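You operate a simulated robot arm through the tools that you are given. There is no shell and no other tool. Be economical: measure what you need, move in short steps, check, and stop when the job is done.

You run a simulated robot arm. Do the job below in one go: nothing can be reset, and whatever is moved stays where it is left.

Task
Ring up the order on the tablet as a cash sale.
Fine: key in its drink, size and topping, press TOTAL, then CASH; push the drawer shut again.
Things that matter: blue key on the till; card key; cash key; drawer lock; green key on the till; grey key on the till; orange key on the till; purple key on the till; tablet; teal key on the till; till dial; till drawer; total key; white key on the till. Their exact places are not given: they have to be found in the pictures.

Only the result counts: the job must be done as asked and must still hold three seconds after the hand-in. Knocking over, shifting, dropping, spilling or breaking anything else fails it.

Robot
A 7-joint arm with a two-finger gripper, on a carriage that runs on a rail from [-198.1, 1] to [39.9, -0.2] (x, y) and turns from -179 to 154 degrees about z. Base frame: it is fixed where the carriage stands at the start and does not move with it; the origin is on the floor, on the carriage's upright axis, x ahead of it, y to its left, z up. Units: cm, degrees, N and s.
Its first joint turns from -149.0 to 149.0 degrees. Places, roughly: blue key on the till [110, -30, 110]; card key [110, -60, 110]; cash key [100, -50, 110]; drawer lock [90, -60, 100]; green key on the till [110, -40, 110]; grey key on the till [100, -30, 110]; orange key on the till [100, -40, 110]; purple key on the till [110, -40, 110]; teal key on the till [100, -40, 110]; till dial [110, -60, 110]; till drawer [110, -50, 100]; total key [110, -50, 110]; white key on the till [100, -30, 110]; yellow key on the till [110, -30, 110]. Payload 2.45 kg.
The tool frame sits at the grasp point between the pads (the TCP): z along the fingers, y along the line on which they close. The tips reach 2.6 cm beyond it. Largest opening 9.6 cm; the body of the gripper starts 6.9 cm behind the TCP.
Orientation is that of the tool frame in the base frame, as [roll, pitch, yaw] about the fixed x, y, z axes, in that order (R = Rz(yaw) Ry(pitch) Rx(roll)). With the fingers straight down and closing along the base's y, the tool's x points along the base's -x, its y along +y and its z along -z.

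Tools
- The arm moves only by the tool servo_tool. Its argument "steps" is a list of rows, each a list of 3 entries, a list of its own where there are three numbers: the turn, a rotation vector about the tool's x, y, z in units of 6 degrees (1.0 is 6 degrees), then the shift along the tool's x, y, z in units of 20 mm (1.0 is 20 mm), then the finger opening in cm, from 0 to 9.6. In form: [[[rx, ry, rz], [dx, dy, dz], jaw], ...]. A call has 1 to 20 rows; each row shifts and turns the commanded pose from where the row before left it, along the tool's axes as they then stand. A call with a number of a shift or a turn outside -1 to 1 is refused whole. Rows are played at 5 a second. More than 5 cm and 8.6 degrees between two rows, or a gripper value outside its range, and nothing of the call is played. A pose out of reach is approached as far as the arm can. The call stops where the force on the tool passes 60 N (or 10 N more than at its start, if that is more) or the arm is blocked; 0.2 s more then pass. Each finger halts on what it meets, pressing with about 31 N; the grip force reading is that of the motor and also rises with nothing between the fingers. The clock runs only during rows and for 0.2 s after the last one: add rows that do not move to give the fingers time. It gives the time, the measured TCP pose, the force on the tool (base axes), the opening and the grip force at its end, in the units of the frame above (readings bear some noise), with the torque about the TCP (base axes, N m) and any sound that the robot's microphone picked up.
- Cameras (640 x 400 px; columns grow to the right, rows downward): "scene" is now at [2.7, 13.57, 169.95]; the picture's right is [-0.39, -0.92, 0.00], its down [-0.43, 0.18, -0.88] and it looks along [0.82, -0.34, -0.47] (base axes); focal length 260 px, centre (320, 200). "wrist" rides on the gripper at [8.2, 0.3, -9.8] in the tool frame; the picture's right is [-0.04, 1.00, 0.00], its down [-0.73, -0.03, -0.68] and it looks along [-0.68, -0.03, 0.73] (tool axes); focal length 256 px, centre (320, 200).
- grab_frame(camera): a new picture of that camera. No time passes.
- lift_body(by): slides the trunk up (or, below 0, down) by that many cm; the arm and the scene camera ride with it, the base frame stays. It gives what a move gives, with no picture.
- roll_base(legs): drives the robot by 1 to 6 legs, each [ahead, left, turn to the left] in cm, cm and degrees, along the robot's own axes; the way and the turn of a leg run together, so that a leg with both is an arc; at most 150 cm and 180 degrees a leg. The arm and the cameras ride along, it lands a little off, and it stops where it bumps. It keeps to its track: a leg is cut to what the track allows. It gives what a move gives.
- aim_head(pan, tilt): turns the head with the scene camera to pan (to the left, within 155 degrees either way) and tilt (down, from -29 to 69), counted from straight ahead of the robot. It gives what a move gives.
- measure_at(camera, pixels): for up to 12 pixels [column, row] of the newest picture of that camera ("zoom" is the newest enlarged one), the place [x, y, z] in the base frame of the surface seen there, good to about 0.2 cm, but the place of the scene camera against the robot may be out by one fixed shift of up to 1.8 cm in any direction. No time passes.
- close_up(camera, box): a new picture of the part [left, top, right, bottom] of that camera's present view, enlarged. No time passes.
- job_done(): hands the job in; it is judged then, once.

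Work in short steps. Measure before you move; look again where a grasp or a placing could have gone wrong, and mend it. You have 80 turns and 60 pictures in all, those below and enlarged ones among them. Open the gripper and draw the arm clear of the work before you hand the job in, unless the task says otherwise; then end with one line.

The tools are called after ">>>" as name(argument=value, ...) on one line, values as JSON. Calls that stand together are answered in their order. servo_tool: Moves the arm, as the interface text tells. Its arguments: {"type":"object","properties":{"steps":{"type":"array"}},"required":["steps"]} The other tools are called the same way: lift_body (by) slides the trunk up or down; roll_base (legs) drives the base; aim_head (pan, tilt) turns the head that bears the scene camera; grab_frame (camera) takes a picture; measure_at (camera, pixels) gives the place of the surface under pixels of a picture; close_up (camera, box) takes an enlarged picture of a part of a camera's view; job_done () hands the job in.

At the start:

```text
time_s: 0.0
position: [60.25, -46.51, 100.03]
orientation: [179.9, 0.0, -180.0]
force: [-0.9, 0.1, 0.1]
wrist_torque: [-0.01, 0.02, 0.02]
gripper_width: 9.59
grip_force: 0.0
trunk travel left (down, up): [-67.5, 3.5]
robot x, y, heading: [-0.28, -0.05, -0.1]
head pan, tilt: [-22.7, 27.8]
```

scene: 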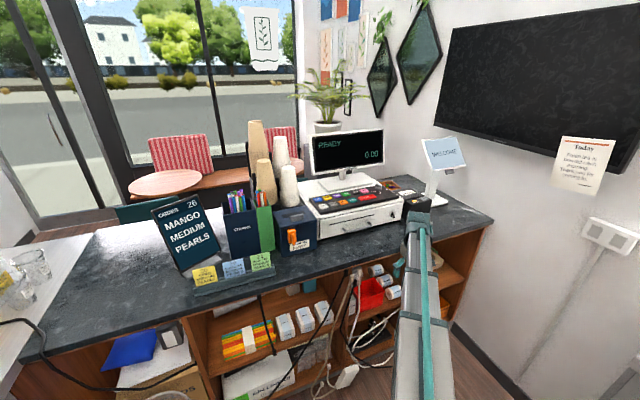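
wrist: 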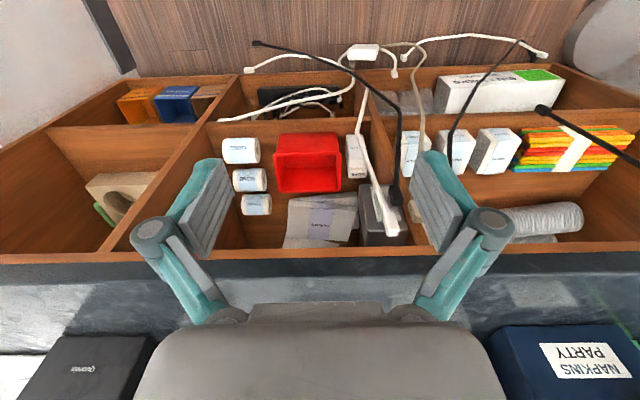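

The tablet around (180,225) shows an order (Mango, Medium, Pearls); the till is at (350,200). I take close-ups of both.

>>> close_up(camera="scene", box=[290, 120, 450, 240])

>>> close_up(camera="scene", box=[140, 180, 280, 300])

```text
3.33 times, centred on (370, 180) of scene
```

zoom: 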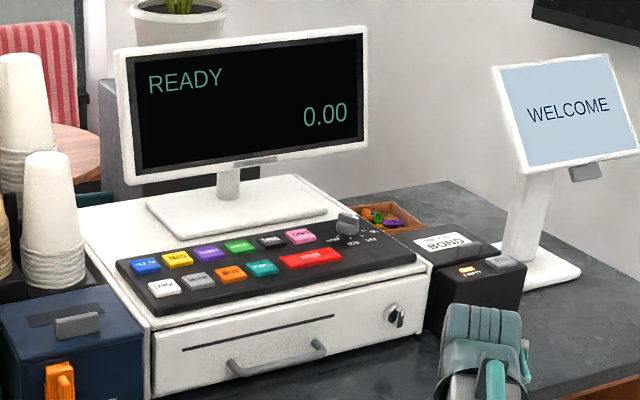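

```text
3.33 times, centred on (210, 240) of scene
```

zoom: 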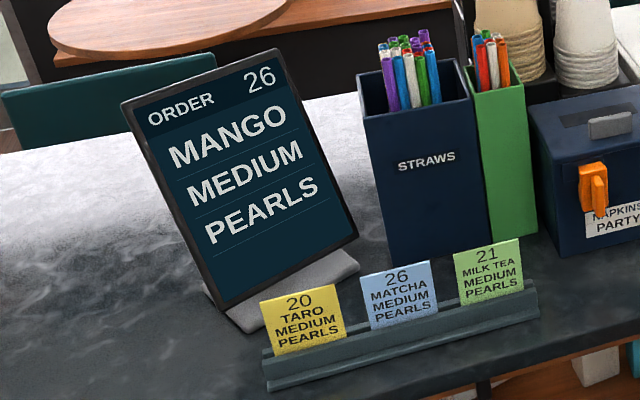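

The tablet says order 26: MANGO, MEDIUM, PEARLS. Next I read the key labels on the till and the dial and lock.

>>> close_up(camera="scene", box=[318, 172, 368, 203])

>>> close_up(camera="scene", box=[352, 168, 402, 203])

```text
12.80 times, centred on (343, 188) of scene
```

zoom: 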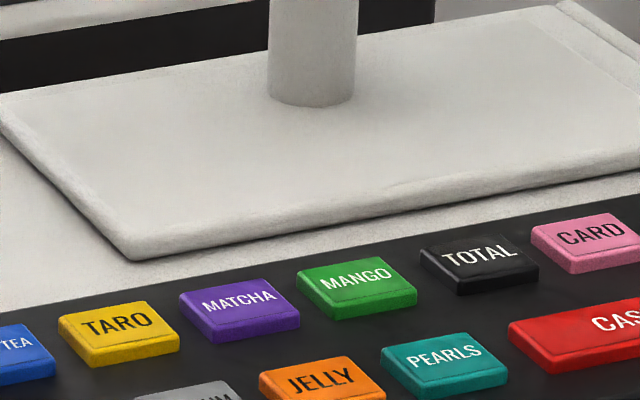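

```text
11.43 times, centred on (377, 186) of scene
```

zoom: 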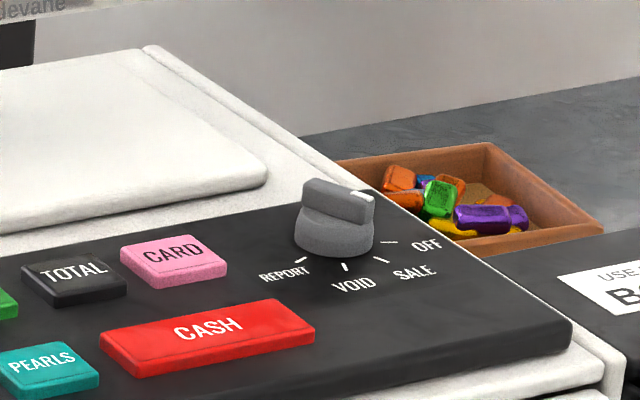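

Mango is green, pearls is teal, and the medium key is the grey one ("..UM"). The dial's pointer seems near OFF or SALE, so I need a nearer look; first I measure.

>>> measure_at(camera="zoom", pixels=[[74, 270], [172, 250], [208, 325], [45, 358], [310, 190], [365, 197], [390, 242], [385, 260], [345, 267], [300, 260], [333, 250], [520, 330]])

>>> close_up(camera="scene", box=[370, 185, 410, 215])

```text
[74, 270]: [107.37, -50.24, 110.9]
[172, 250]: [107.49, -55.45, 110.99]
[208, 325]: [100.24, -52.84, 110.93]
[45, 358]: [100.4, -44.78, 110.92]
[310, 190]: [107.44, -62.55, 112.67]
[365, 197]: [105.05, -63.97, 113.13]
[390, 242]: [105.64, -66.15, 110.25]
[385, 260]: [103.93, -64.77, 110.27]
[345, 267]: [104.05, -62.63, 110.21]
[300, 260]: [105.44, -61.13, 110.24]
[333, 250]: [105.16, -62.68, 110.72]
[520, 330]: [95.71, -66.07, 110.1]
```

```text
13.33 times, centred on (390, 200) of scene
```

zoom: 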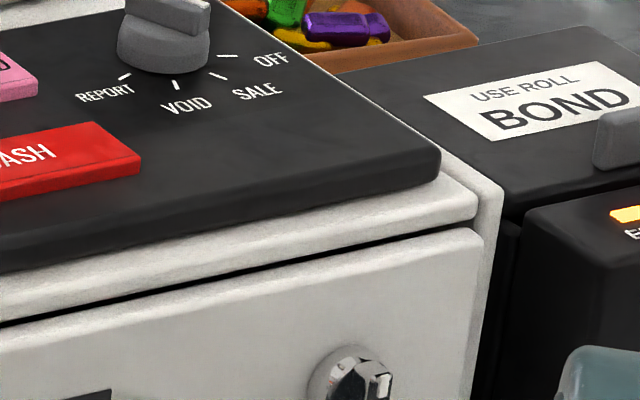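

The bar of the dial runs along (-2.4,-1.4), which matches the SALE tick. I raise the hand 20 cm to look at the till with the wrist camera.

>>> servo_tool(steps=[[[0, 0, 0], [0, 0, -1], 9.6], [[0, 0, 0], [0, 0, -1], 8], [[0, 0, 0], [0, 0, -1], 6], [[0, 0, 0], [0, 0, -1], 4], [[0, 0, 0], [0, 0, -1], 2], [[0, 0, 0], [0, 0, -1], 0], [[0, 0, 0], [0, 0, -1], 0], [[0, 0, 0], [0, 0, -1], 0], [[0, 0, 0], [0, 0, -1], 0], [[0, 0, 0], [0, 0, -1], 0]])

>>> roll_base(legs=[[25, 0, 0]])

>>> grab_frame(camera="wrist")

>>> grab_frame(camera="scene")

```text
time_s: 2.2
position: [60.17, -46.38, 120.08]
orientation: [180.0, 0.0, 180.0]
force: [0.0, 0.2, 0.4]
wrist_torque: [-0.02, 0.0, 0.0]
gripper_width: 0.0
grip_force: 28.4
trunk travel left (down, up): [-67.5, 3.5]
robot x, y, heading: [0.13, -0.08, -0.1]
head pan, tilt: [-22.7, 27.8]
```

```text
time_s: 4.0
position: [85.49, -46.55, 120.1]
orientation: [180.0, -0.1, 179.9]
force: [0.5, -0.4, -0.5]
wrist_torque: [-0.01, 0.03, 0.02]
gripper_width: 0.0
grip_force: 28.2
trunk travel left (down, up): [-67.5, 3.5]
robot x, y, heading: [25.5, -0.04, -0.1]
head pan, tilt: [-22.7, 27.8]
```

```text
52 pictures are left
```

wrist: 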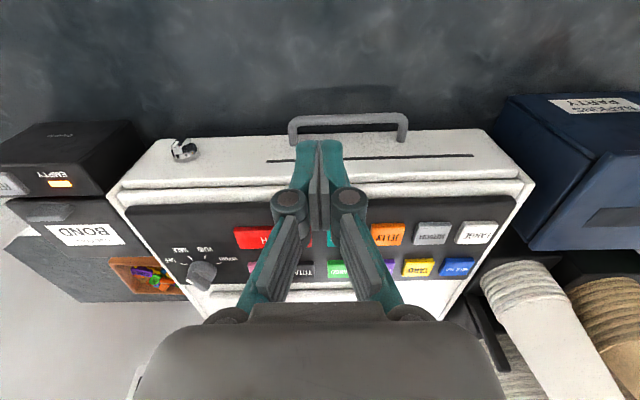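

```text
51 pictures are left
```

scene: 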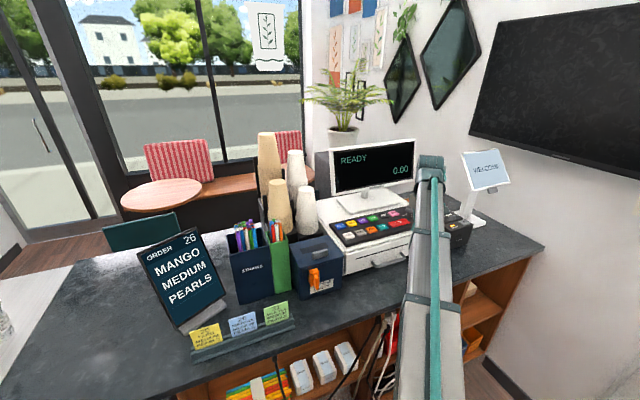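

The wrist view is upside-down: lock at (183,149), dial at (203,272). I enlarge the dial/lock and key area.

>>> close_up(camera="wrist", box=[140, 130, 300, 300])

>>> close_up(camera="wrist", box=[320, 200, 520, 300])

>>> measure_at(camera="wrist", pixels=[[433, 233], [388, 235], [477, 233], [337, 271], [304, 271], [331, 239], [250, 239], [250, 268], [350, 130], [183, 149], [415, 268], [400, 300]])

>>> measure_at(camera="scene", pixels=[[350, 235], [372, 229], [375, 256], [376, 217]])

>>> close_up(camera="scene", box=[325, 195, 425, 257])

```text
2.35 times, centred on (220, 215) of wrist
```

zoom: 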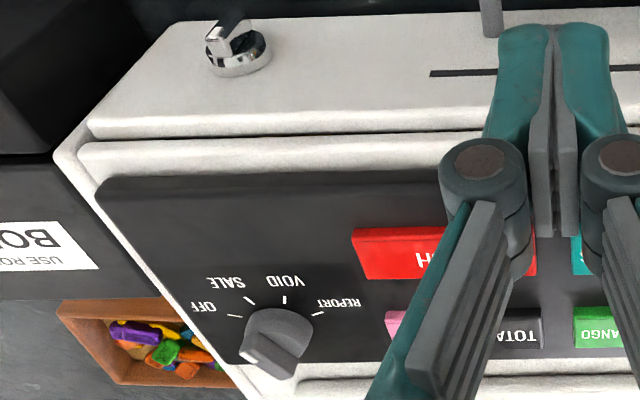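

```text
3.20 times, centred on (420, 250) of wrist
```

zoom: 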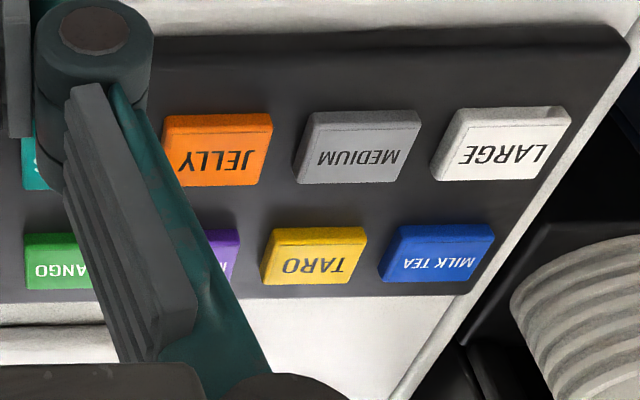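

```text
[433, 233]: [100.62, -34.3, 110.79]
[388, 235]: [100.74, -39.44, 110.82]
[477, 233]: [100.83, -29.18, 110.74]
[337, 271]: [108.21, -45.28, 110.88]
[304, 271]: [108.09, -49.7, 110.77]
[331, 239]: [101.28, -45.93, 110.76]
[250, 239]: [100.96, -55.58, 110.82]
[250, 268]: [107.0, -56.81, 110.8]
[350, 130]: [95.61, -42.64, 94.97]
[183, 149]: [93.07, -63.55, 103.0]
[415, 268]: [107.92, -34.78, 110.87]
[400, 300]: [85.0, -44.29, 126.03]
```

```text
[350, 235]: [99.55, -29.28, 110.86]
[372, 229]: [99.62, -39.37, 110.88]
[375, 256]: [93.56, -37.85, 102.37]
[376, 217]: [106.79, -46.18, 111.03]
```

```text
6.40 times, centred on (375, 226) of scene
```

zoom: 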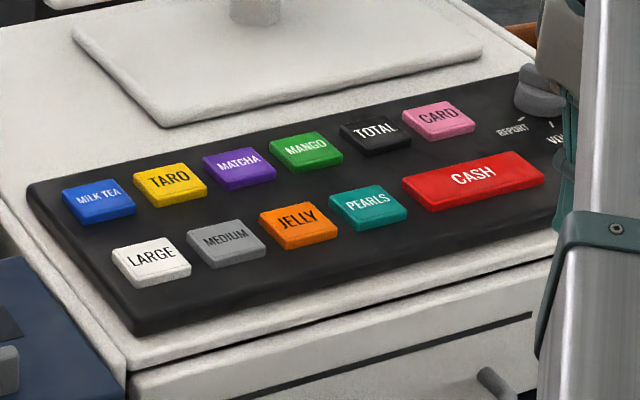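

Keys measured. I check the dial pointer and the lock at greater magnification.

>>> close_up(camera="wrist", box=[180, 235, 244, 297])

>>> close_up(camera="wrist", box=[160, 130, 208, 165])

```text
6.45 times, centred on (212, 266) of wrist
```

zoom: 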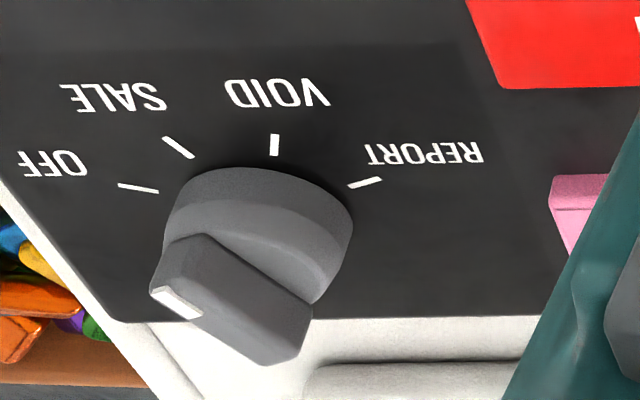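

```text
11.43 times, centred on (184, 148) of wrist
```

zoom: 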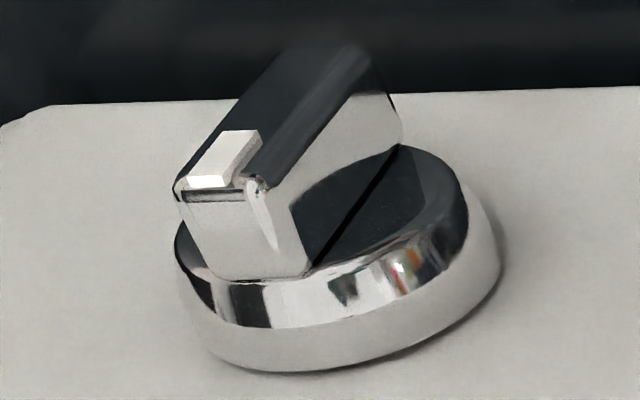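

The dial points to SALE. I check how close the display is behind the upper key row, then roll 10 cm more for reach.

>>> measure_at(camera="scene", pixels=[[336, 192], [412, 180], [334, 152], [414, 141], [366, 195], [368, 207], [345, 213], [405, 203]])

>>> roll_base(legs=[[10, 0, 0]])

```text
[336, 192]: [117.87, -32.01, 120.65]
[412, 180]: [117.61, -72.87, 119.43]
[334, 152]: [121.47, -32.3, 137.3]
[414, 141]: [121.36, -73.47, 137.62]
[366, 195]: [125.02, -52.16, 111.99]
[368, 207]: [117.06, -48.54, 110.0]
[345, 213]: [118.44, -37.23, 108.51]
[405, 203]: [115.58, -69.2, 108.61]
```

```text
time_s: 5.2
position: [95.4, -46.78, 120.02]
orientation: [-179.9, -0.1, 180.0]
force: [0.8, -0.1, 0.0]
wrist_torque: [-0.02, 0.04, 0.0]
gripper_width: 0.0
grip_force: 28.1
trunk travel left (down, up): [-67.5, 3.5]
robot x, y, heading: [34.71, -0.24, 0.2]
head pan, tilt: [-22.7, 27.8]
```

Display front is about x=119, leaving enough room. I move over the mango key (about 108.0,-45.4) at TCP z 118.

>>> servo_tool(steps=[[[0, 0, 0], [-0.9, 0.1, 0], 0], [[0, 0, 0], [-0.9, 0.1, 0], 0], [[0, 0, 0], [-0.9, 0.1, 0], 0], [[0, 0, 0], [-0.9, 0.1, 0], 0], [[0, 0, 0], [-0.9, 0.1, 0], 0], [[0, 0, 0], [-0.9, 0.1, 0], 0], [[0, 0, 0], [-0.9, 0.1, 1], 0]])

>>> grab_frame(camera="wrist")

>>> grab_frame(camera="scene")

```text
time_s: 6.8
position: [108.03, -45.25, 118.13]
orientation: [-180.0, -0.1, -180.0]
force: [-0.7, -0.4, -0.1]
wrist_torque: [0.0, 0.01, -0.02]
gripper_width: 0.0
grip_force: 28.6
trunk travel left (down, up): [-67.5, 3.5]
robot x, y, heading: [35.23, -0.14, -0.1]
head pan, tilt: [-22.7, 27.8]
```

```text
45 pictures are left
```

wrist: 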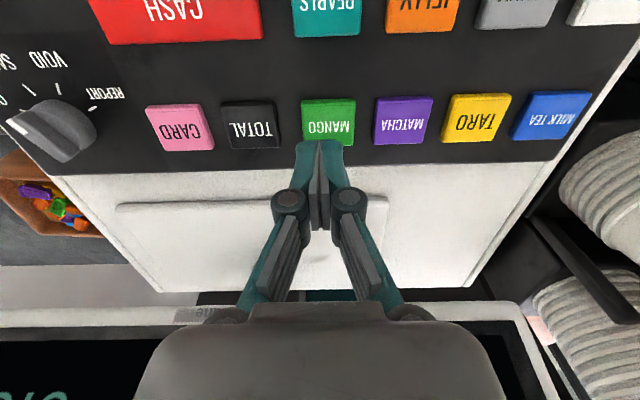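

```text
44 pictures are left
```

scene: 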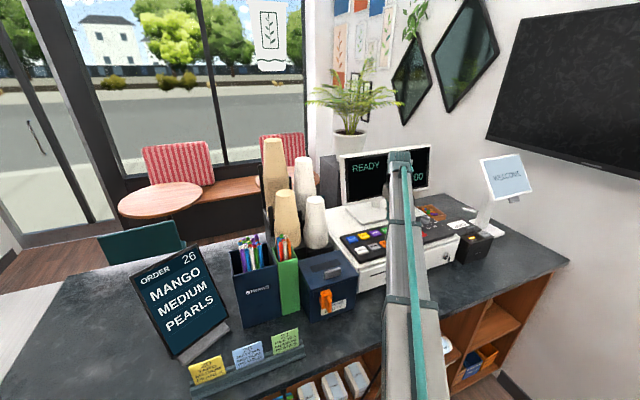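

Keys are clear in the wrist picture; I measure their centres precisely.

>>> measure_at(camera="wrist", pixels=[[304, 100], [354, 100], [350, 135], [305, 138], [248, 119], [103, 44], [262, 38], [293, 36], [360, 36], [515, 28], [480, 28], [555, 26]])

>>> close_up(camera="scene", box=[400, 195, 500, 275])

```text
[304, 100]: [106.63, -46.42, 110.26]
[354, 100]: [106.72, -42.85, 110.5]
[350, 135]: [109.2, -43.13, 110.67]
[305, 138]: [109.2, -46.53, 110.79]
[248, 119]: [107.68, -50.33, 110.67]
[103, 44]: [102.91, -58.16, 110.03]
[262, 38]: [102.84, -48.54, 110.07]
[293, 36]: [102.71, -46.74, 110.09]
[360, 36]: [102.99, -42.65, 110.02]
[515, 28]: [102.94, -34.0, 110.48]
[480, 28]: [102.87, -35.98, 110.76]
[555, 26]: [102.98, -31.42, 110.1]
```

```text
5.00 times, centred on (450, 235) of scene
```

zoom: 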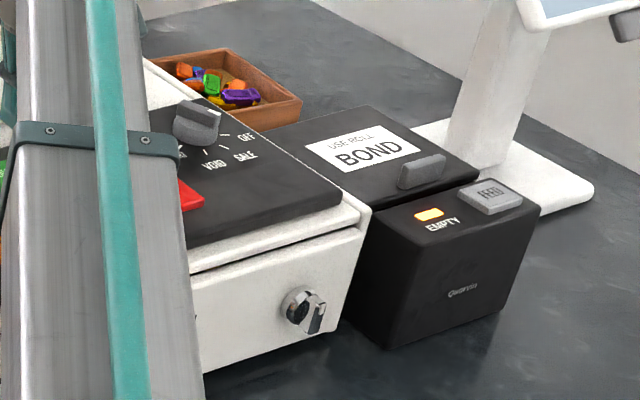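

Mango key centre is about (107.9,-44.75). I shift 0.45 cm in y and lower to just above it, then press in small rows.

>>> servo_tool(steps=[[[0, 0, 0], [0, 0.23, 0.5], 0], [[0, 0, 0], [0, 0, 0.8], 0], [[0, 0, 0], [0, 0, 0.8], 0], [[0, 0, 0], [0, 0, 0.2], 0], [[0, 0, 0], [0, 0, 0.1], 0], [[0, 0, 0], [0, 0, 0.1], 0]])

>>> grab_frame(camera="scene")

```text
time_s: 8.2
position: [108.01, -44.63, 113.19]
orientation: [-179.9, 0.0, -180.0]
force: [1.1, -0.4, 1.5]
wrist_torque: [-0.01, -0.01, 0.01]
gripper_width: 0.6
grip_force: 28.3
trunk travel left (down, up): [-67.5, 3.5]
robot x, y, heading: [34.84, -0.18, 0.2]
head pan, tilt: [-22.7, 27.8]
```

```text
42 pictures are left
```

scene: 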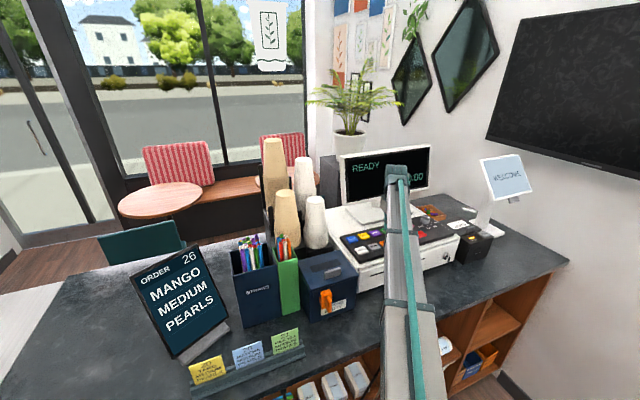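

Tip has just touched (1.5 N); display still READY. I press 0.4 cm further.

>>> servo_tool(steps=[[[0, 0, 0], [0, 0, 0.1], 0], [[0, 0, 0], [0, 0, 0.1], 0]])

>>> close_up(camera="scene", box=[330, 140, 450, 215])

```text
time_s: 8.8
position: [107.85, -44.77, 112.83]
orientation: [180.0, 0.1, 180.0]
force: [3.8, -0.6, 6.2]
wrist_torque: [-0.02, -0.06, -0.02]
gripper_width: 0.61
grip_force: 27.9
trunk travel left (down, up): [-67.5, 3.5]
robot x, y, heading: [34.92, -0.31, 0.3]
head pan, tilt: [-22.7, 27.8]
heard: click
```

```text
5.33 times, centred on (390, 178) of scene
```

zoom: 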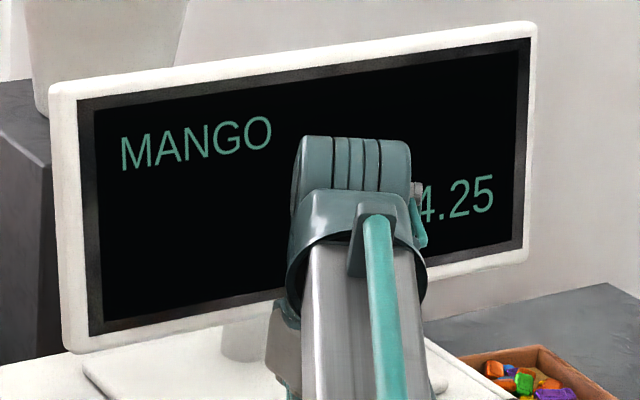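

A click and "MANGO 4.25" on the display. I lift and move over the grey MEDIUM key (about 101.3,-34.4).

>>> servo_tool(steps=[[[0, 0, 0], [0, 0, -0.8], 0], [[0, 0, 0], [0, 0, -0.8], 0], [[0, 0, 0], [0, 0, -0.8], 0], [[0, 0, 0], [0.55, 0.87, 0], 0], [[0, 0, 0], [0.55, 0.87, 0], 0], [[0, 0, 0], [0.55, 0.87, 0], 0], [[0, 0, 0], [0.55, 0.87, 0], 0], [[0, 0, 0], [0.55, 0.87, 0], 0], [[0, 0, 0], [0.55, 0.87, 0], 0]])

>>> grab_frame(camera="wrist")

```text
time_s: 10.8
position: [101.02, -34.32, 117.5]
orientation: [-180.0, 0.1, 180.0]
force: [0.6, 0.4, -0.5]
wrist_torque: [-0.01, 0.0, 0.01]
gripper_width: 0.0
grip_force: 28.8
trunk travel left (down, up): [-67.5, 3.5]
robot x, y, heading: [35.17, -0.69, 0.2]
head pan, tilt: [-22.7, 27.8]
```

```text
40 pictures are left
```

wrist: 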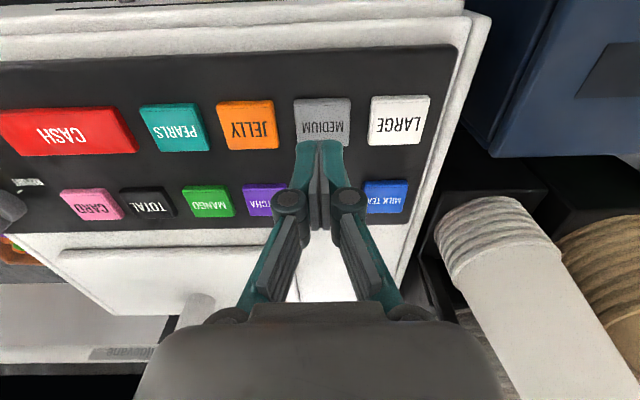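

>>> measure_at(camera="wrist", pixels=[[297, 105], [349, 103], [297, 138], [348, 137], [176, 127], [70, 133], [147, 203], [210, 203]])

```text
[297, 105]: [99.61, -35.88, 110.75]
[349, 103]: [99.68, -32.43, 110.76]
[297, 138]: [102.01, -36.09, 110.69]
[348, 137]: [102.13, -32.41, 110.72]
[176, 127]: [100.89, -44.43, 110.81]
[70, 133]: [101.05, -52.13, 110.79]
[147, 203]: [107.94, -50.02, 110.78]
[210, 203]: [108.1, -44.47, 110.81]
```

Grey key centre is (100.9,-34.2), right below the tip. I press down to z≈112.75 in the same way.

>>> servo_tool(steps=[[[0, 0, 0], [0, 0, 0.8], 0], [[0, 0, 0], [0, 0, 0.8], 0], [[0, 0, 0], [0, 0, 0.4], 0], [[0, 0, 0], [0, 0, 0.15], 0], [[0, 0, 0], [0, 0, 0.1], 0], [[0, 0, 0], [0, 0, 0.1], 0]])

>>> close_up(camera="scene", box=[330, 140, 450, 215])

```text
time_s: 12.2
position: [101.33, -34.34, 112.8]
orientation: [-179.9, 0.0, 180.0]
force: [-0.5, 1.0, 2.8]
wrist_torque: [0.04, -0.02, 0.02]
gripper_width: 0.61
grip_force: 29.1
trunk travel left (down, up): [-67.5, 3.5]
robot x, y, heading: [34.64, 0.09, 0.3]
head pan, tilt: [-22.7, 27.8]
heard: click
```

```text
5.33 times, centred on (390, 178) of scene
```

zoom: 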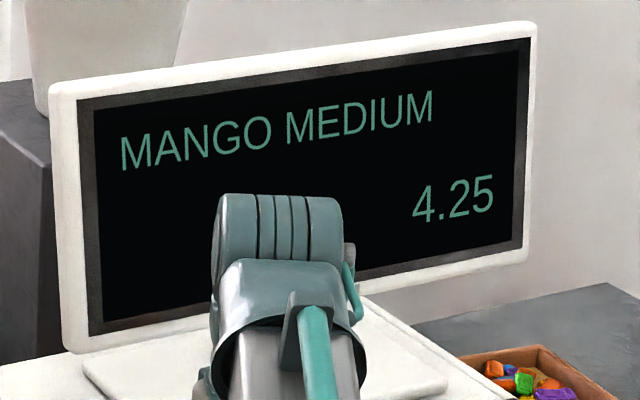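

"MANGO MEDIUM" is shown. Next I lift, shift -10.15 cm in y to teal PEARLS (100.9,-44.4) and press in one call.

>>> servo_tool(steps=[[[0, 0, 0], [0, 0, -0.8], 0], [[0, 0, 0], [0, 0, -0.8], 0], [[0, 0, 0], [0, 0, -0.8], 0], [[0, 0, 0], [0, -0.85, 0], 0], [[0, 0, 0], [0, -0.85, 0], 0], [[0, 0, 0], [0, -0.85, 0], 0], [[0, 0, 0], [0, -0.85, 0], 0], [[0, 0, 0], [0, -0.85, 0], 0], [[0, 0, 0], [0, -0.8, 0], 0], [[0, 0, 0], [0, 0, 0], 0]])

>>> servo_tool(steps=[[[0, 0, 0], [0, 0, 0.8], 0], [[0, 0, 0], [0, 0, 0.8], 0], [[0, 0, 0], [0, 0, 0.45], 0], [[0, 0, 0], [0, 0, 0.15], 0], [[0, 0, 0], [0, 0, 0.1], 0], [[0, 0, 0], [0, 0, 0.1], 0]])

>>> close_up(camera="scene", box=[330, 140, 450, 215])

```text
time_s: 14.4
position: [101.08, -44.49, 117.51]
orientation: [180.0, 0.1, 180.0]
force: [0.4, -1.1, 0.2]
wrist_torque: [-0.02, 0.03, 0.01]
gripper_width: 0.01
grip_force: 29.0
trunk travel left (down, up): [-67.5, 3.5]
robot x, y, heading: [35.16, -0.29, -0.2]
head pan, tilt: [-22.7, 27.8]
```

```text
time_s: 15.8
position: [101.22, -44.43, 112.82]
orientation: [180.0, 0.0, -180.0]
force: [-1.0, -0.6, 2.7]
wrist_torque: [-0.04, -0.01, -0.02]
gripper_width: 0.62
grip_force: 28.9
trunk travel left (down, up): [-67.5, 3.5]
robot x, y, heading: [35.29, -0.39, -0.1]
head pan, tilt: [-22.7, 27.8]
heard: click
```

```text
5.33 times, centred on (390, 178) of scene
```

zoom: 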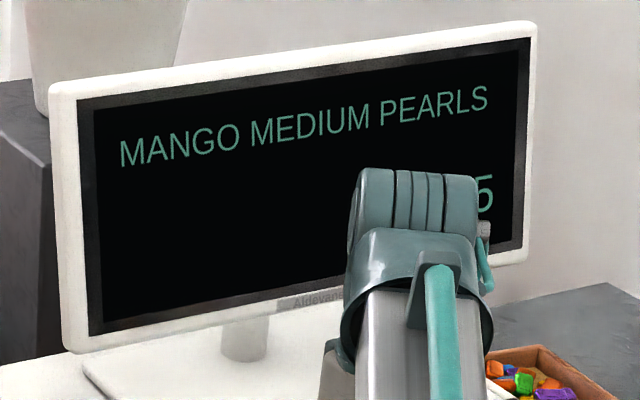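

All three items are in. Now TOTAL at (107.9,-50.0): lift, move dx +6.8, dy -5.55, and press.

>>> servo_tool(steps=[[[0, 0, 0], [0, 0, -0.8], 0], [[0, 0, 0], [0, 0, -0.8], 0], [[0, 0, 0], [0, 0, -0.8], 0], [[0, 0, 0], [-0.85, -0.7, 0], 0], [[0, 0, 0], [-0.85, -0.7, 0], 0], [[0, 0, 0], [-0.85, -0.7, 0], 0], [[0, 0, 0], [-0.85, -0.7, 0], 0], [[0, 0, 0], [0, 0, 0], 0]])

>>> servo_tool(steps=[[[0, 0, 0], [0, 0, 0.8], 0], [[0, 0, 0], [0, 0, 0.8], 0], [[0, 0, 0], [0, 0, 0.45], 0], [[0, 0, 0], [0, 0, 0.15], 0], [[0, 0, 0], [0, 0, 0.1], 0], [[0, 0, 0], [0, 0, 0.1], 0]])

>>> close_up(camera="scene", box=[330, 140, 450, 215])

```text
time_s: 17.6
position: [108.14, -49.93, 117.67]
orientation: [180.0, 0.0, 180.0]
force: [0.6, -0.3, 0.3]
wrist_torque: [0.0, 0.02, -0.01]
gripper_width: 0.02
grip_force: 28.3
trunk travel left (down, up): [-67.5, 3.5]
robot x, y, heading: [34.99, -0.22, -0.0]
head pan, tilt: [-22.7, 27.8]
```

```text
time_s: 19.0
position: [108.02, -50.02, 112.86]
orientation: [180.0, 0.0, -180.0]
force: [1.5, -0.6, 5.1]
wrist_torque: [0.0, -0.03, -0.04]
gripper_width: 0.63
grip_force: 28.8
trunk travel left (down, up): [-67.5, 3.5]
robot x, y, heading: [34.8, -0.08, 0.1]
head pan, tilt: [-22.7, 27.8]
heard: click
```

```text
5.33 times, centred on (390, 178) of scene
```

zoom: 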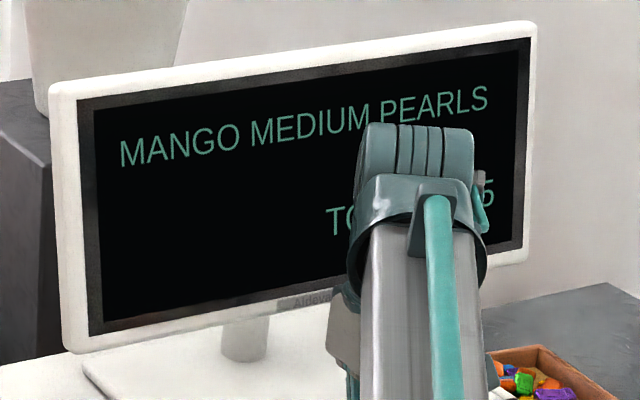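

TOTAL registered. I lift and move over the CASH key (101,-53), and look at the drawer lock before pressing.

>>> servo_tool(steps=[[[0, 0, 0], [0, 0, -0.8], 0], [[0, 0, 0], [0, 0, -0.8], 0], [[0, 0, 0], [0, 0, -0.8], 0], [[0, 0, 0], [0.87, -0.37, 0], 0], [[0, 0, 0], [0.87, -0.37, 0], 0], [[0, 0, 0], [0.87, -0.37, 0], 0], [[0, 0, 0], [0.87, -0.37, 0], 0], [[0, 0, 0], [0, 0, 0], 0]])

>>> grab_frame(camera="wrist")

>>> close_up(camera="scene", box=[430, 240, 470, 275])

```text
time_s: 20.8
position: [101.24, -52.95, 117.42]
orientation: [180.0, 0.0, 179.9]
force: [-1.1, 0.9, 0.1]
wrist_torque: [-0.03, -0.02, -0.03]
gripper_width: 0.0
grip_force: 27.3
trunk travel left (down, up): [-67.5, 3.5]
robot x, y, heading: [35.07, 0.14, -0.0]
head pan, tilt: [-22.7, 27.8]
```

```text
36 pictures are left
```

wrist: 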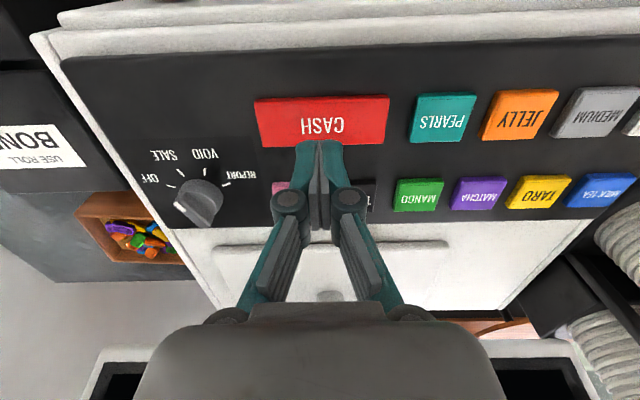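

```text
11.43 times, centred on (450, 258) of scene
```

zoom: 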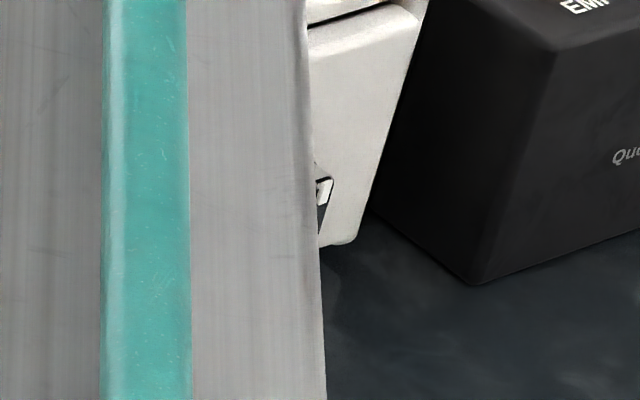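

Wrist view shows the tip centred over CASH. No marks are visible around the lock, so I press CASH and see what the till says.

>>> servo_tool(steps=[[[0, 0, 0], [0.05, 0, 0.8], 0], [[0, 0, 0], [0, 0, 0.8], 0], [[0, 0, 0], [0, 0, 0.4], 0], [[0, 0, 0], [0, 0, 0.15], 0], [[0, 0, 0], [0, 0, 0.1], 0], [[0, 0, 0], [0, 0, 0.08], 0]])

>>> grab_frame(camera="scene")

```text
time_s: 22.2
position: [100.94, -53.0, 113.0]
orientation: [-180.0, 0.0, -180.0]
force: [1.4, 0.1, 1.3]
wrist_torque: [0.0, 0.0, -0.02]
gripper_width: 0.6
grip_force: 28.8
trunk travel left (down, up): [-67.5, 3.5]
robot x, y, heading: [35.44, -0.06, 0.1]
head pan, tilt: [-22.7, 27.8]
heard: click
```

```text
34 pictures are left
```

scene: 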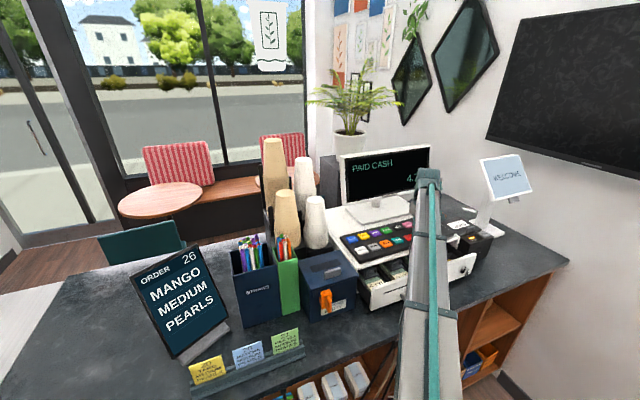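

"PAID CASH" is shown and the drawer popped open. I lift the hand clear, then measure the drawer front.

>>> servo_tool(steps=[[[0, 0, 0], [0, 0, -1], 0], [[0, 0, 0], [0, 0, -1], 0], [[0, 0, 0], [0, 0, -1], 0], [[0, 0, 0], [1, 0, -0.5], 0], [[0, 0, 0], [1, 0, 0], 0], [[0, 0, 0], [1, 0, 0], 0], [[0, 0, 0], [1, 0, 0], 0], [[0, 0, 0], [1, 0, 0], 0], [[0, 0, 0], [1, 0, 0], 0], [[0, 0, 0], [1, 0, 0], 0], [[0, 0, 0], [1, 0, 0], 0], [[0, 0, 0], [1, 0, 0], 0]])

>>> grab_frame(camera="wrist")

>>> grab_frame(camera="scene")

```text
time_s: 24.8
position: [82.97, -53.13, 120.0]
orientation: [179.9, 0.0, -180.0]
force: [0.1, -0.4, -0.2]
wrist_torque: [0.01, 0.01, -0.04]
gripper_width: 0.03
grip_force: 28.6
trunk travel left (down, up): [-67.5, 3.5]
robot x, y, heading: [35.4, -0.14, -0.1]
head pan, tilt: [-22.7, 27.8]
```

```text
33 pictures are left
```

wrist: 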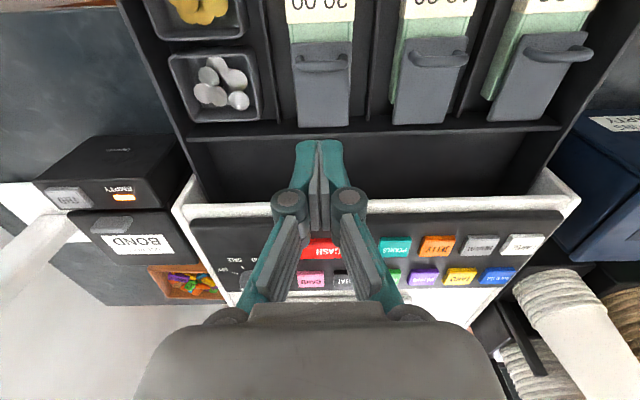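

```text
32 pictures are left
```

scene: 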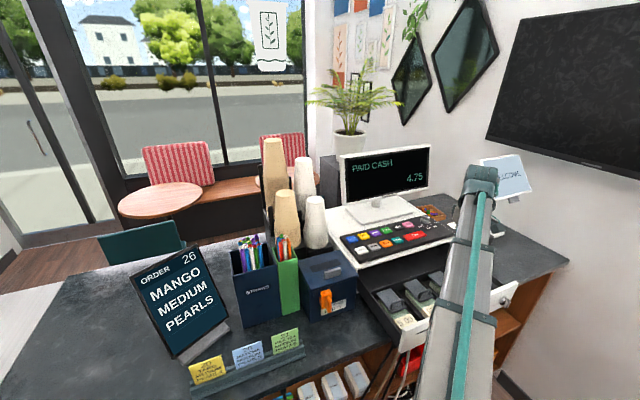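

Drawer is far out; I measure its front panel in the scene view.

>>> close_up(camera="scene", box=[340, 230, 540, 360])

>>> measure_at(camera="scene", pixels=[[405, 337], [401, 346], [420, 335], [497, 302], [507, 293], [420, 320], [400, 320], [350, 322]])

```text
3.08 times, centred on (440, 295) of scene
```

zoom: 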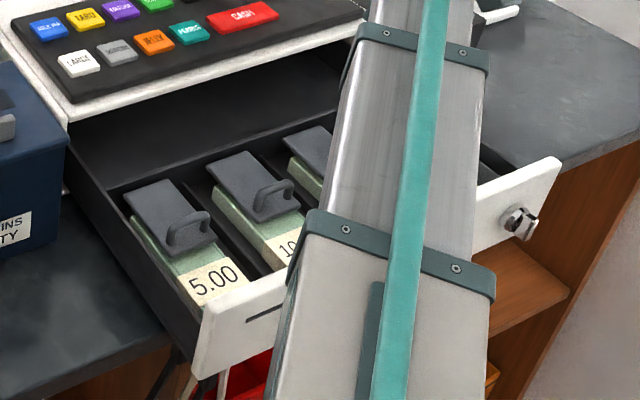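

```text
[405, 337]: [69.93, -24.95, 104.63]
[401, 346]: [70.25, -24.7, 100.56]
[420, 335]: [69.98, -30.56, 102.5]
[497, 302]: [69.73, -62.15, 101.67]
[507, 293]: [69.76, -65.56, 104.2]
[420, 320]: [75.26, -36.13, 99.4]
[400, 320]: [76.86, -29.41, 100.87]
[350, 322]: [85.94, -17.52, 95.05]
```

Drawer front face is at x≈70 (z 96–105); handle in the middle, lock at y≈-63. I retreat to x≈62, y≈-55 above, then check before lowering.

>>> servo_tool(steps=[[[0, 0, 0], [1, -0.1, 0], 0], [[0, 0, 0], [1, -0.1, 0], 0], [[0, 0, 0], [1, -0.1, 0], 0], [[0, 0, 0], [1, -0.1, 0], 0], [[0, 0, 0], [1, -0.1, 0], 0], [[0, 0, 0], [1, -0.1, 0], 0], [[0, 0, 0], [1, -0.1, 0], 0], [[0, 0, 0], [1, -0.1, 0], 0], [[0, 0, 0], [1, -0.1, 0], 0], [[0, 0, 0], [1, -0.1, 0], 0], [[0, 0, 0], [0.5, 0, 0], 0]])

>>> grab_frame(camera="wrist")

>>> grab_frame(camera="scene")

```text
time_s: 27.2
position: [61.9, -54.93, 120.06]
orientation: [180.0, 0.0, -180.0]
force: [-0.5, 0.4, -0.2]
wrist_torque: [-0.01, -0.01, 0.01]
gripper_width: 0.0
grip_force: 28.6
trunk travel left (down, up): [-67.5, 3.5]
robot x, y, heading: [35.49, 0.03, 0.1]
head pan, tilt: [-22.7, 27.8]
```

```text
30 pictures are left
```

wrist: 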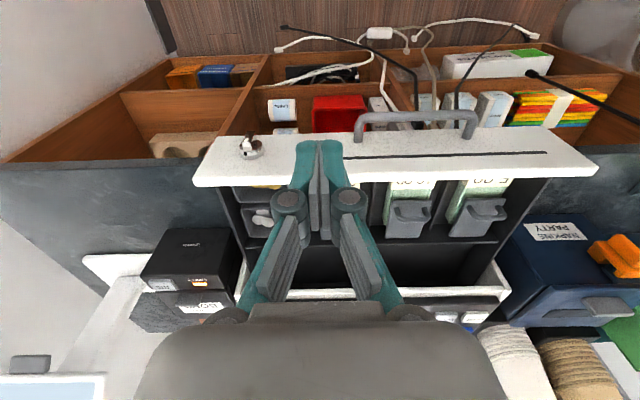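

```text
29 pictures are left
```

scene: 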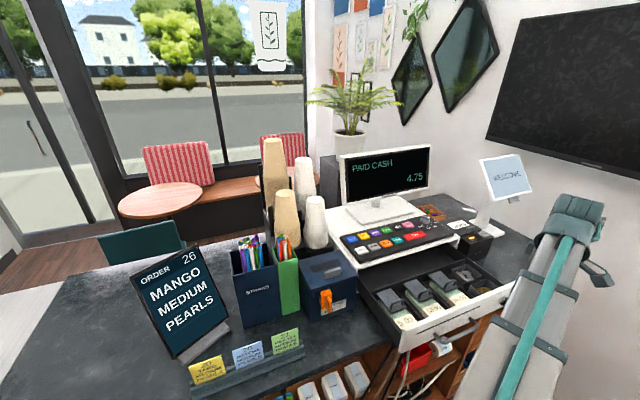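

The wrist view shows the drawer front (195-600, 125-185), handle at (355-478,115-140), lock (248,147). I measure those.

>>> measure_at(camera="wrist", pixels=[[250, 170], [280, 140], [290, 165], [500, 140], [362, 120], [470, 120], [246, 138], [250, 152], [300, 183]])

>>> measure_at(camera="scene", pixels=[[450, 324], [490, 306], [440, 338], [474, 324]])

```text
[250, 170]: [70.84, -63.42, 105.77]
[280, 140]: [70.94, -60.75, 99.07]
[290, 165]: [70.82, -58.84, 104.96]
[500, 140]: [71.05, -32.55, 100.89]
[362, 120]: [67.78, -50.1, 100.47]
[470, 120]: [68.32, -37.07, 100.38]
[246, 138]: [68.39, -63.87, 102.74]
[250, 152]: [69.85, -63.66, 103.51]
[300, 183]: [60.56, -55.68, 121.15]
```

```text
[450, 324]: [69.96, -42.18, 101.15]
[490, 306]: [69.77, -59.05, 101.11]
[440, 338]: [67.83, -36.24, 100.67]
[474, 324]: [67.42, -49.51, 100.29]
```

Face at x=70.9; pushing at y≈-55 clears handle (-50) and lock (-63.5). I lower 16 cm to TCP z 104 in front of it.

>>> servo_tool(steps=[[[0, 0, 0], [0, -0.05, 1], 0], [[0, 0, 0], [0, -0.05, 1], 0], [[0, 0, 0], [0, -0.05, 1], 0], [[0, 0, 0], [0, -0.05, 1], 0], [[0, 0, 0], [0, -0.05, 1], 0], [[0, 0, 0], [0, 0, 1], 0], [[0, 0, 0], [0, 0, 1], 0], [[0, 0, 0], [0, 0, 1], 0], [[0, 0, 0], [-0.8, 0, 0], 0], [[0, 0, 0], [-0.8, 0, 0], 0], [[0, 0, 0], [-0.8, 0, 0], 0], [[0, 0, 0], [-0.8, 0, 0], 0]])

>>> grab_frame(camera="wrist")

```text
time_s: 29.8
position: [68.46, -55.36, 104.06]
orientation: [180.0, 0.0, 179.9]
force: [-0.3, -0.3, -0.6]
wrist_torque: [0.02, 0.0, 0.06]
gripper_width: 0.02
grip_force: 28.7
trunk travel left (down, up): [-67.5, 3.5]
robot x, y, heading: [35.22, -0.02, -0.3]
head pan, tilt: [-22.7, 27.8]
```

```text
28 pictures are left
```

wrist: 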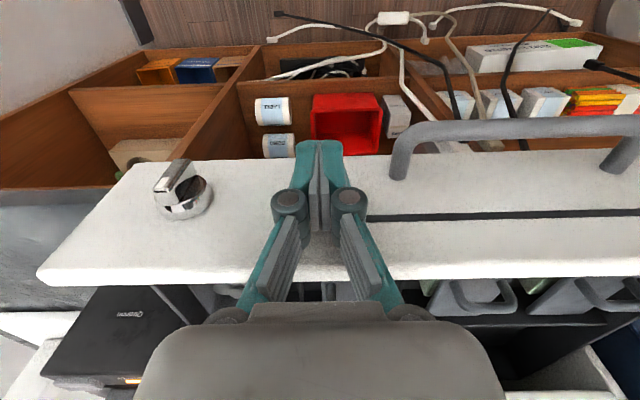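

Clear of lock and handle. I push the drawer in along +x, 21 cm at first.

>>> servo_tool(steps=[[[0, 0, 0], [-0.5, 0, 0], 0], [[0, 0, 0], [-0.5, 0, 0], 0], [[0, 0, 0], [-0.6, 0, 0], 0], [[0, 0, 0], [-0.6, 0, 0], 0], [[0, 0, 0], [-0.6, 0, 0], 0], [[0, 0, 0], [-0.6, 0, 0], 0], [[0, 0, 0], [-0.6, 0, 0], 0], [[0, 0, 0], [-0.6, 0, 0], 0], [[0, 0, 0], [-0.6, 0, 0], 0], [[0, 0, 0], [-0.6, 0, 0], 0], [[0, 0, 0], [-0.6, 0, 0], 0], [[0, 0, 0], [-0.6, 0, 0], 0], [[0, 0, 0], [-0.6, 0, 0], 0], [[0, 0, 0], [-0.6, 0, 0], 0], [[0, 0, 0], [-0.6, 0, 0], 0], [[0, 0, 0], [-0.6, 0, 0], 0], [[0, 0, 0], [-0.6, 0, 0], 0], [[0, 0, 0], [-0.5, 0, 0], 0]])

>>> grab_frame(camera="wrist")

>>> grab_frame(camera="scene")

```text
time_s: 33.6
position: [89.33, -55.47, 104.02]
orientation: [179.9, 0.0, 179.9]
force: [-7.4, -2.6, 3.2]
wrist_torque: [-0.08, 0.13, -0.05]
gripper_width: 0.02
grip_force: 28.7
trunk travel left (down, up): [-67.5, 3.5]
robot x, y, heading: [35.32, -0.39, 0.0]
head pan, tilt: [-22.7, 27.8]
```

```text
27 pictures are left
```

wrist: 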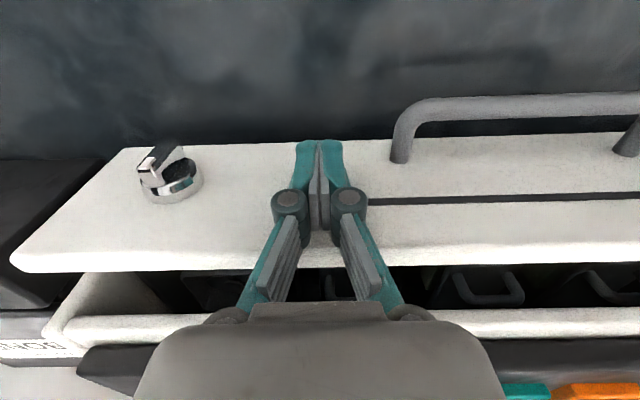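

```text
26 pictures are left
```

scene: 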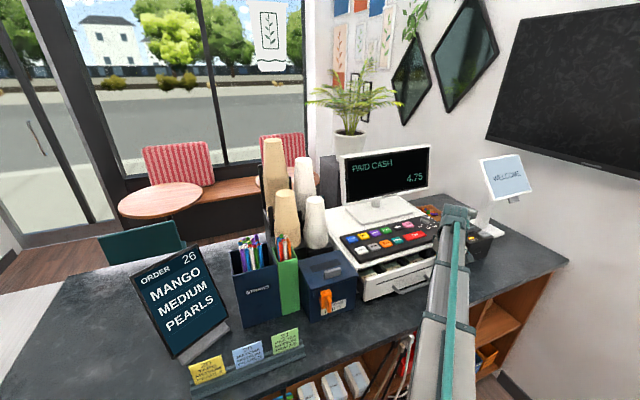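

About 4 cm remain; the push is light (7 N). I continue in smaller rows until it seats.

>>> servo_tool(steps=[[[0, 0, 0], [-0.4, 0, 0], 0], [[0, 0, 0], [-0.4, 0, 0], 0], [[0, 0, 0], [-0.4, 0, 0], 0], [[0, 0, 0], [-0.3, 0, 0], 0], [[0, 0, 0], [-0.2, 0, 0], 0], [[0, 0, 0], [-0.2, 0, 0], 0], [[0, 0, 0], [-0.1, 0, 0], 0], [[0, 0, 0], [-0.1, 0, 0], 0], [[0, 0, 0], [-0.1, 0, 0], 0], [[0, 0, 0], [-0.1, 0, 0], 0]])

>>> grab_frame(camera="wrist")

```text
time_s: 35.8
position: [93.87, -55.57, 104.13]
orientation: [180.0, 0.0, 179.9]
force: [-14.0, 2.9, -6.0]
wrist_torque: [-0.02, -0.29, -0.1]
gripper_width: 0.0
grip_force: 28.5
trunk travel left (down, up): [-67.5, 3.5]
robot x, y, heading: [34.77, -0.55, -0.2]
head pan, tilt: [-22.7, 27.8]
```

```text
25 pictures are left
```

wrist: 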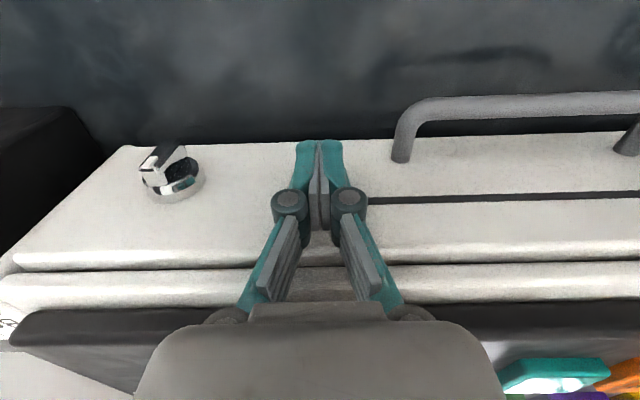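

Nearly shut (gap small, 14 N). I press slightly further to be sure that it latches.

>>> servo_tool(steps=[[[0, 0, 0], [-0.1, 0, 0], 0], [[0, 0, 0], [-0.1, 0, 0], 0], [[0, 0, 0], [-0.1, 0, 0], 0], [[0, 0, 0], [-0.1, 0, 0], 0], [[0, 0, 0], [0, 0, 0], 0]])

>>> measure_at(camera="wrist", pixels=[[230, 200], [230, 240], [230, 285]])

```text
time_s: 36.9
position: [93.74, -55.59, 104.03]
orientation: [179.9, -0.9, 179.6]
force: [-14.4, 0.9, 1.5]
wrist_torque: [-0.18, -0.46, 0.19]
gripper_width: 0.0
grip_force: 28.4
trunk travel left (down, up): [-67.5, 3.5]
robot x, y, heading: [34.95, -0.38, -0.3]
head pan, tilt: [-22.7, 27.8]
stopped in row 5: the force on the tool passed its limit at 61 N (the readings are from after the stop); the commanded pose is now the measured one
```

```text
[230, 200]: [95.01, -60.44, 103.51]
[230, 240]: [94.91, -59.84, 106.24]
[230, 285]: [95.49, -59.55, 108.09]
```

The drawer reached its hard stop (61 N), its face 0.5 cm ahead of the housing edge as by design. I back off, raise the hand and check.

>>> servo_tool(steps=[[[0, 0, 0], [0.3, 0, 0], 0], [[0, 0, 0], [1, 0, 0], 0], [[0, 0, 0], [1, 0, 0], 0], [[0, 0, 0], [1, 0, 0], 0], [[0, 0, 0], [1, 0, 0], 0], [[0, 0, 0], [1, 0, -1], 0], [[0, 0, 0], [1, 0, -1], 0], [[0, 0, 0], [1, 0, -1], 0], [[0, 0, 0], [1, 0, -1], 0], [[0, 0, 0], [1, 0, -1], 0], [[0, 0, 0], [1, 0, -1], 0], [[0, 0, 0], [0, 0, -1], 3], [[0, 0, 0], [0, 0, -1], 6], [[0, 0, 0], [0, 0, 0], 9.6], [[0, 0, 0], [0, 0, 0], 9.6]])

>>> grab_frame(camera="wrist")

>>> grab_frame(camera="scene")

```text
time_s: 40.1
position: [73.74, -55.44, 120.17]
orientation: [179.8, -0.8, 179.6]
force: [0.7, 1.0, 0.4]
wrist_torque: [0.0, 0.0, -0.01]
gripper_width: 9.58
grip_force: 0.1
trunk travel left (down, up): [-67.5, 3.5]
robot x, y, heading: [35.15, -0.33, -0.0]
head pan, tilt: [-22.7, 27.8]
```

```text
24 pictures are left
```

wrist: 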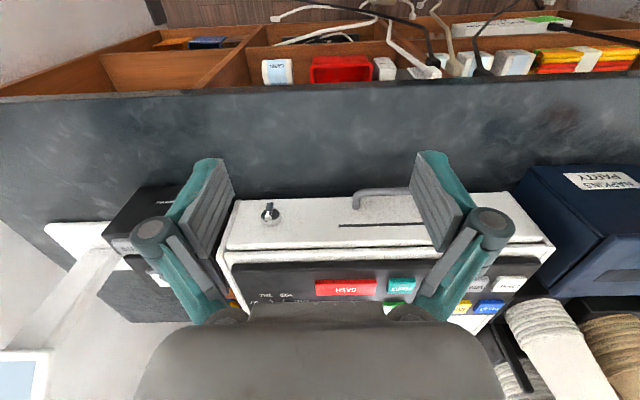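

```text
23 pictures are left
```

scene: 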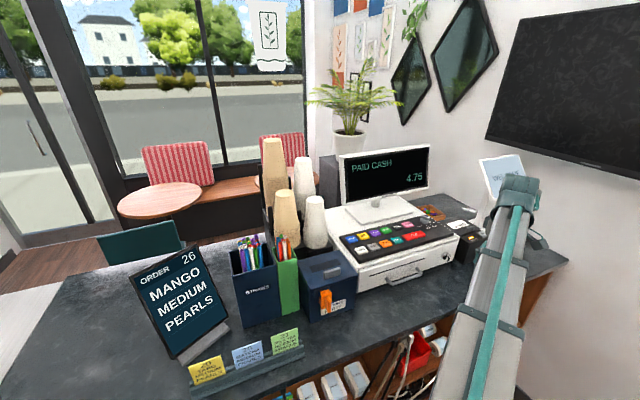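

The drawer looks shut and the display reads PAID CASH 4.75. I verify the face position and that it stayed put.

>>> measure_at(camera="wrist", pixels=[[300, 215], [300, 235], [345, 287], [320, 256]])

>>> close_up(camera="scene", box=[325, 200, 485, 310])

```text
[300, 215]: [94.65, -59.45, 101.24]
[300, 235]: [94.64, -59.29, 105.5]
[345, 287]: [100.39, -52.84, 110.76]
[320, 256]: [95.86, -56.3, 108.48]
```

```text
3.64 times, centred on (405, 255) of scene
```

zoom: 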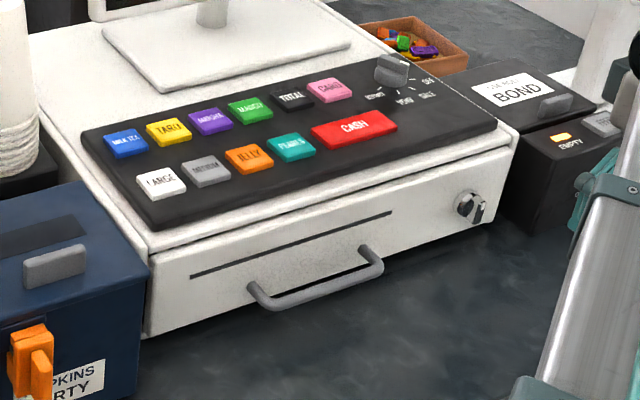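

The drawer face is at x≈94.6, matching where it was before the sale. The till and its surroundings are undisturbed and the hand is clear, so I hand in.

>>> job_done()

```text
The job is handed in.
```

I rang up order 26 (mango, medium, pearls) as a cash sale; the till reads "PAID CASH 4.75", the drawer is pushed shut, and the job is handed in.
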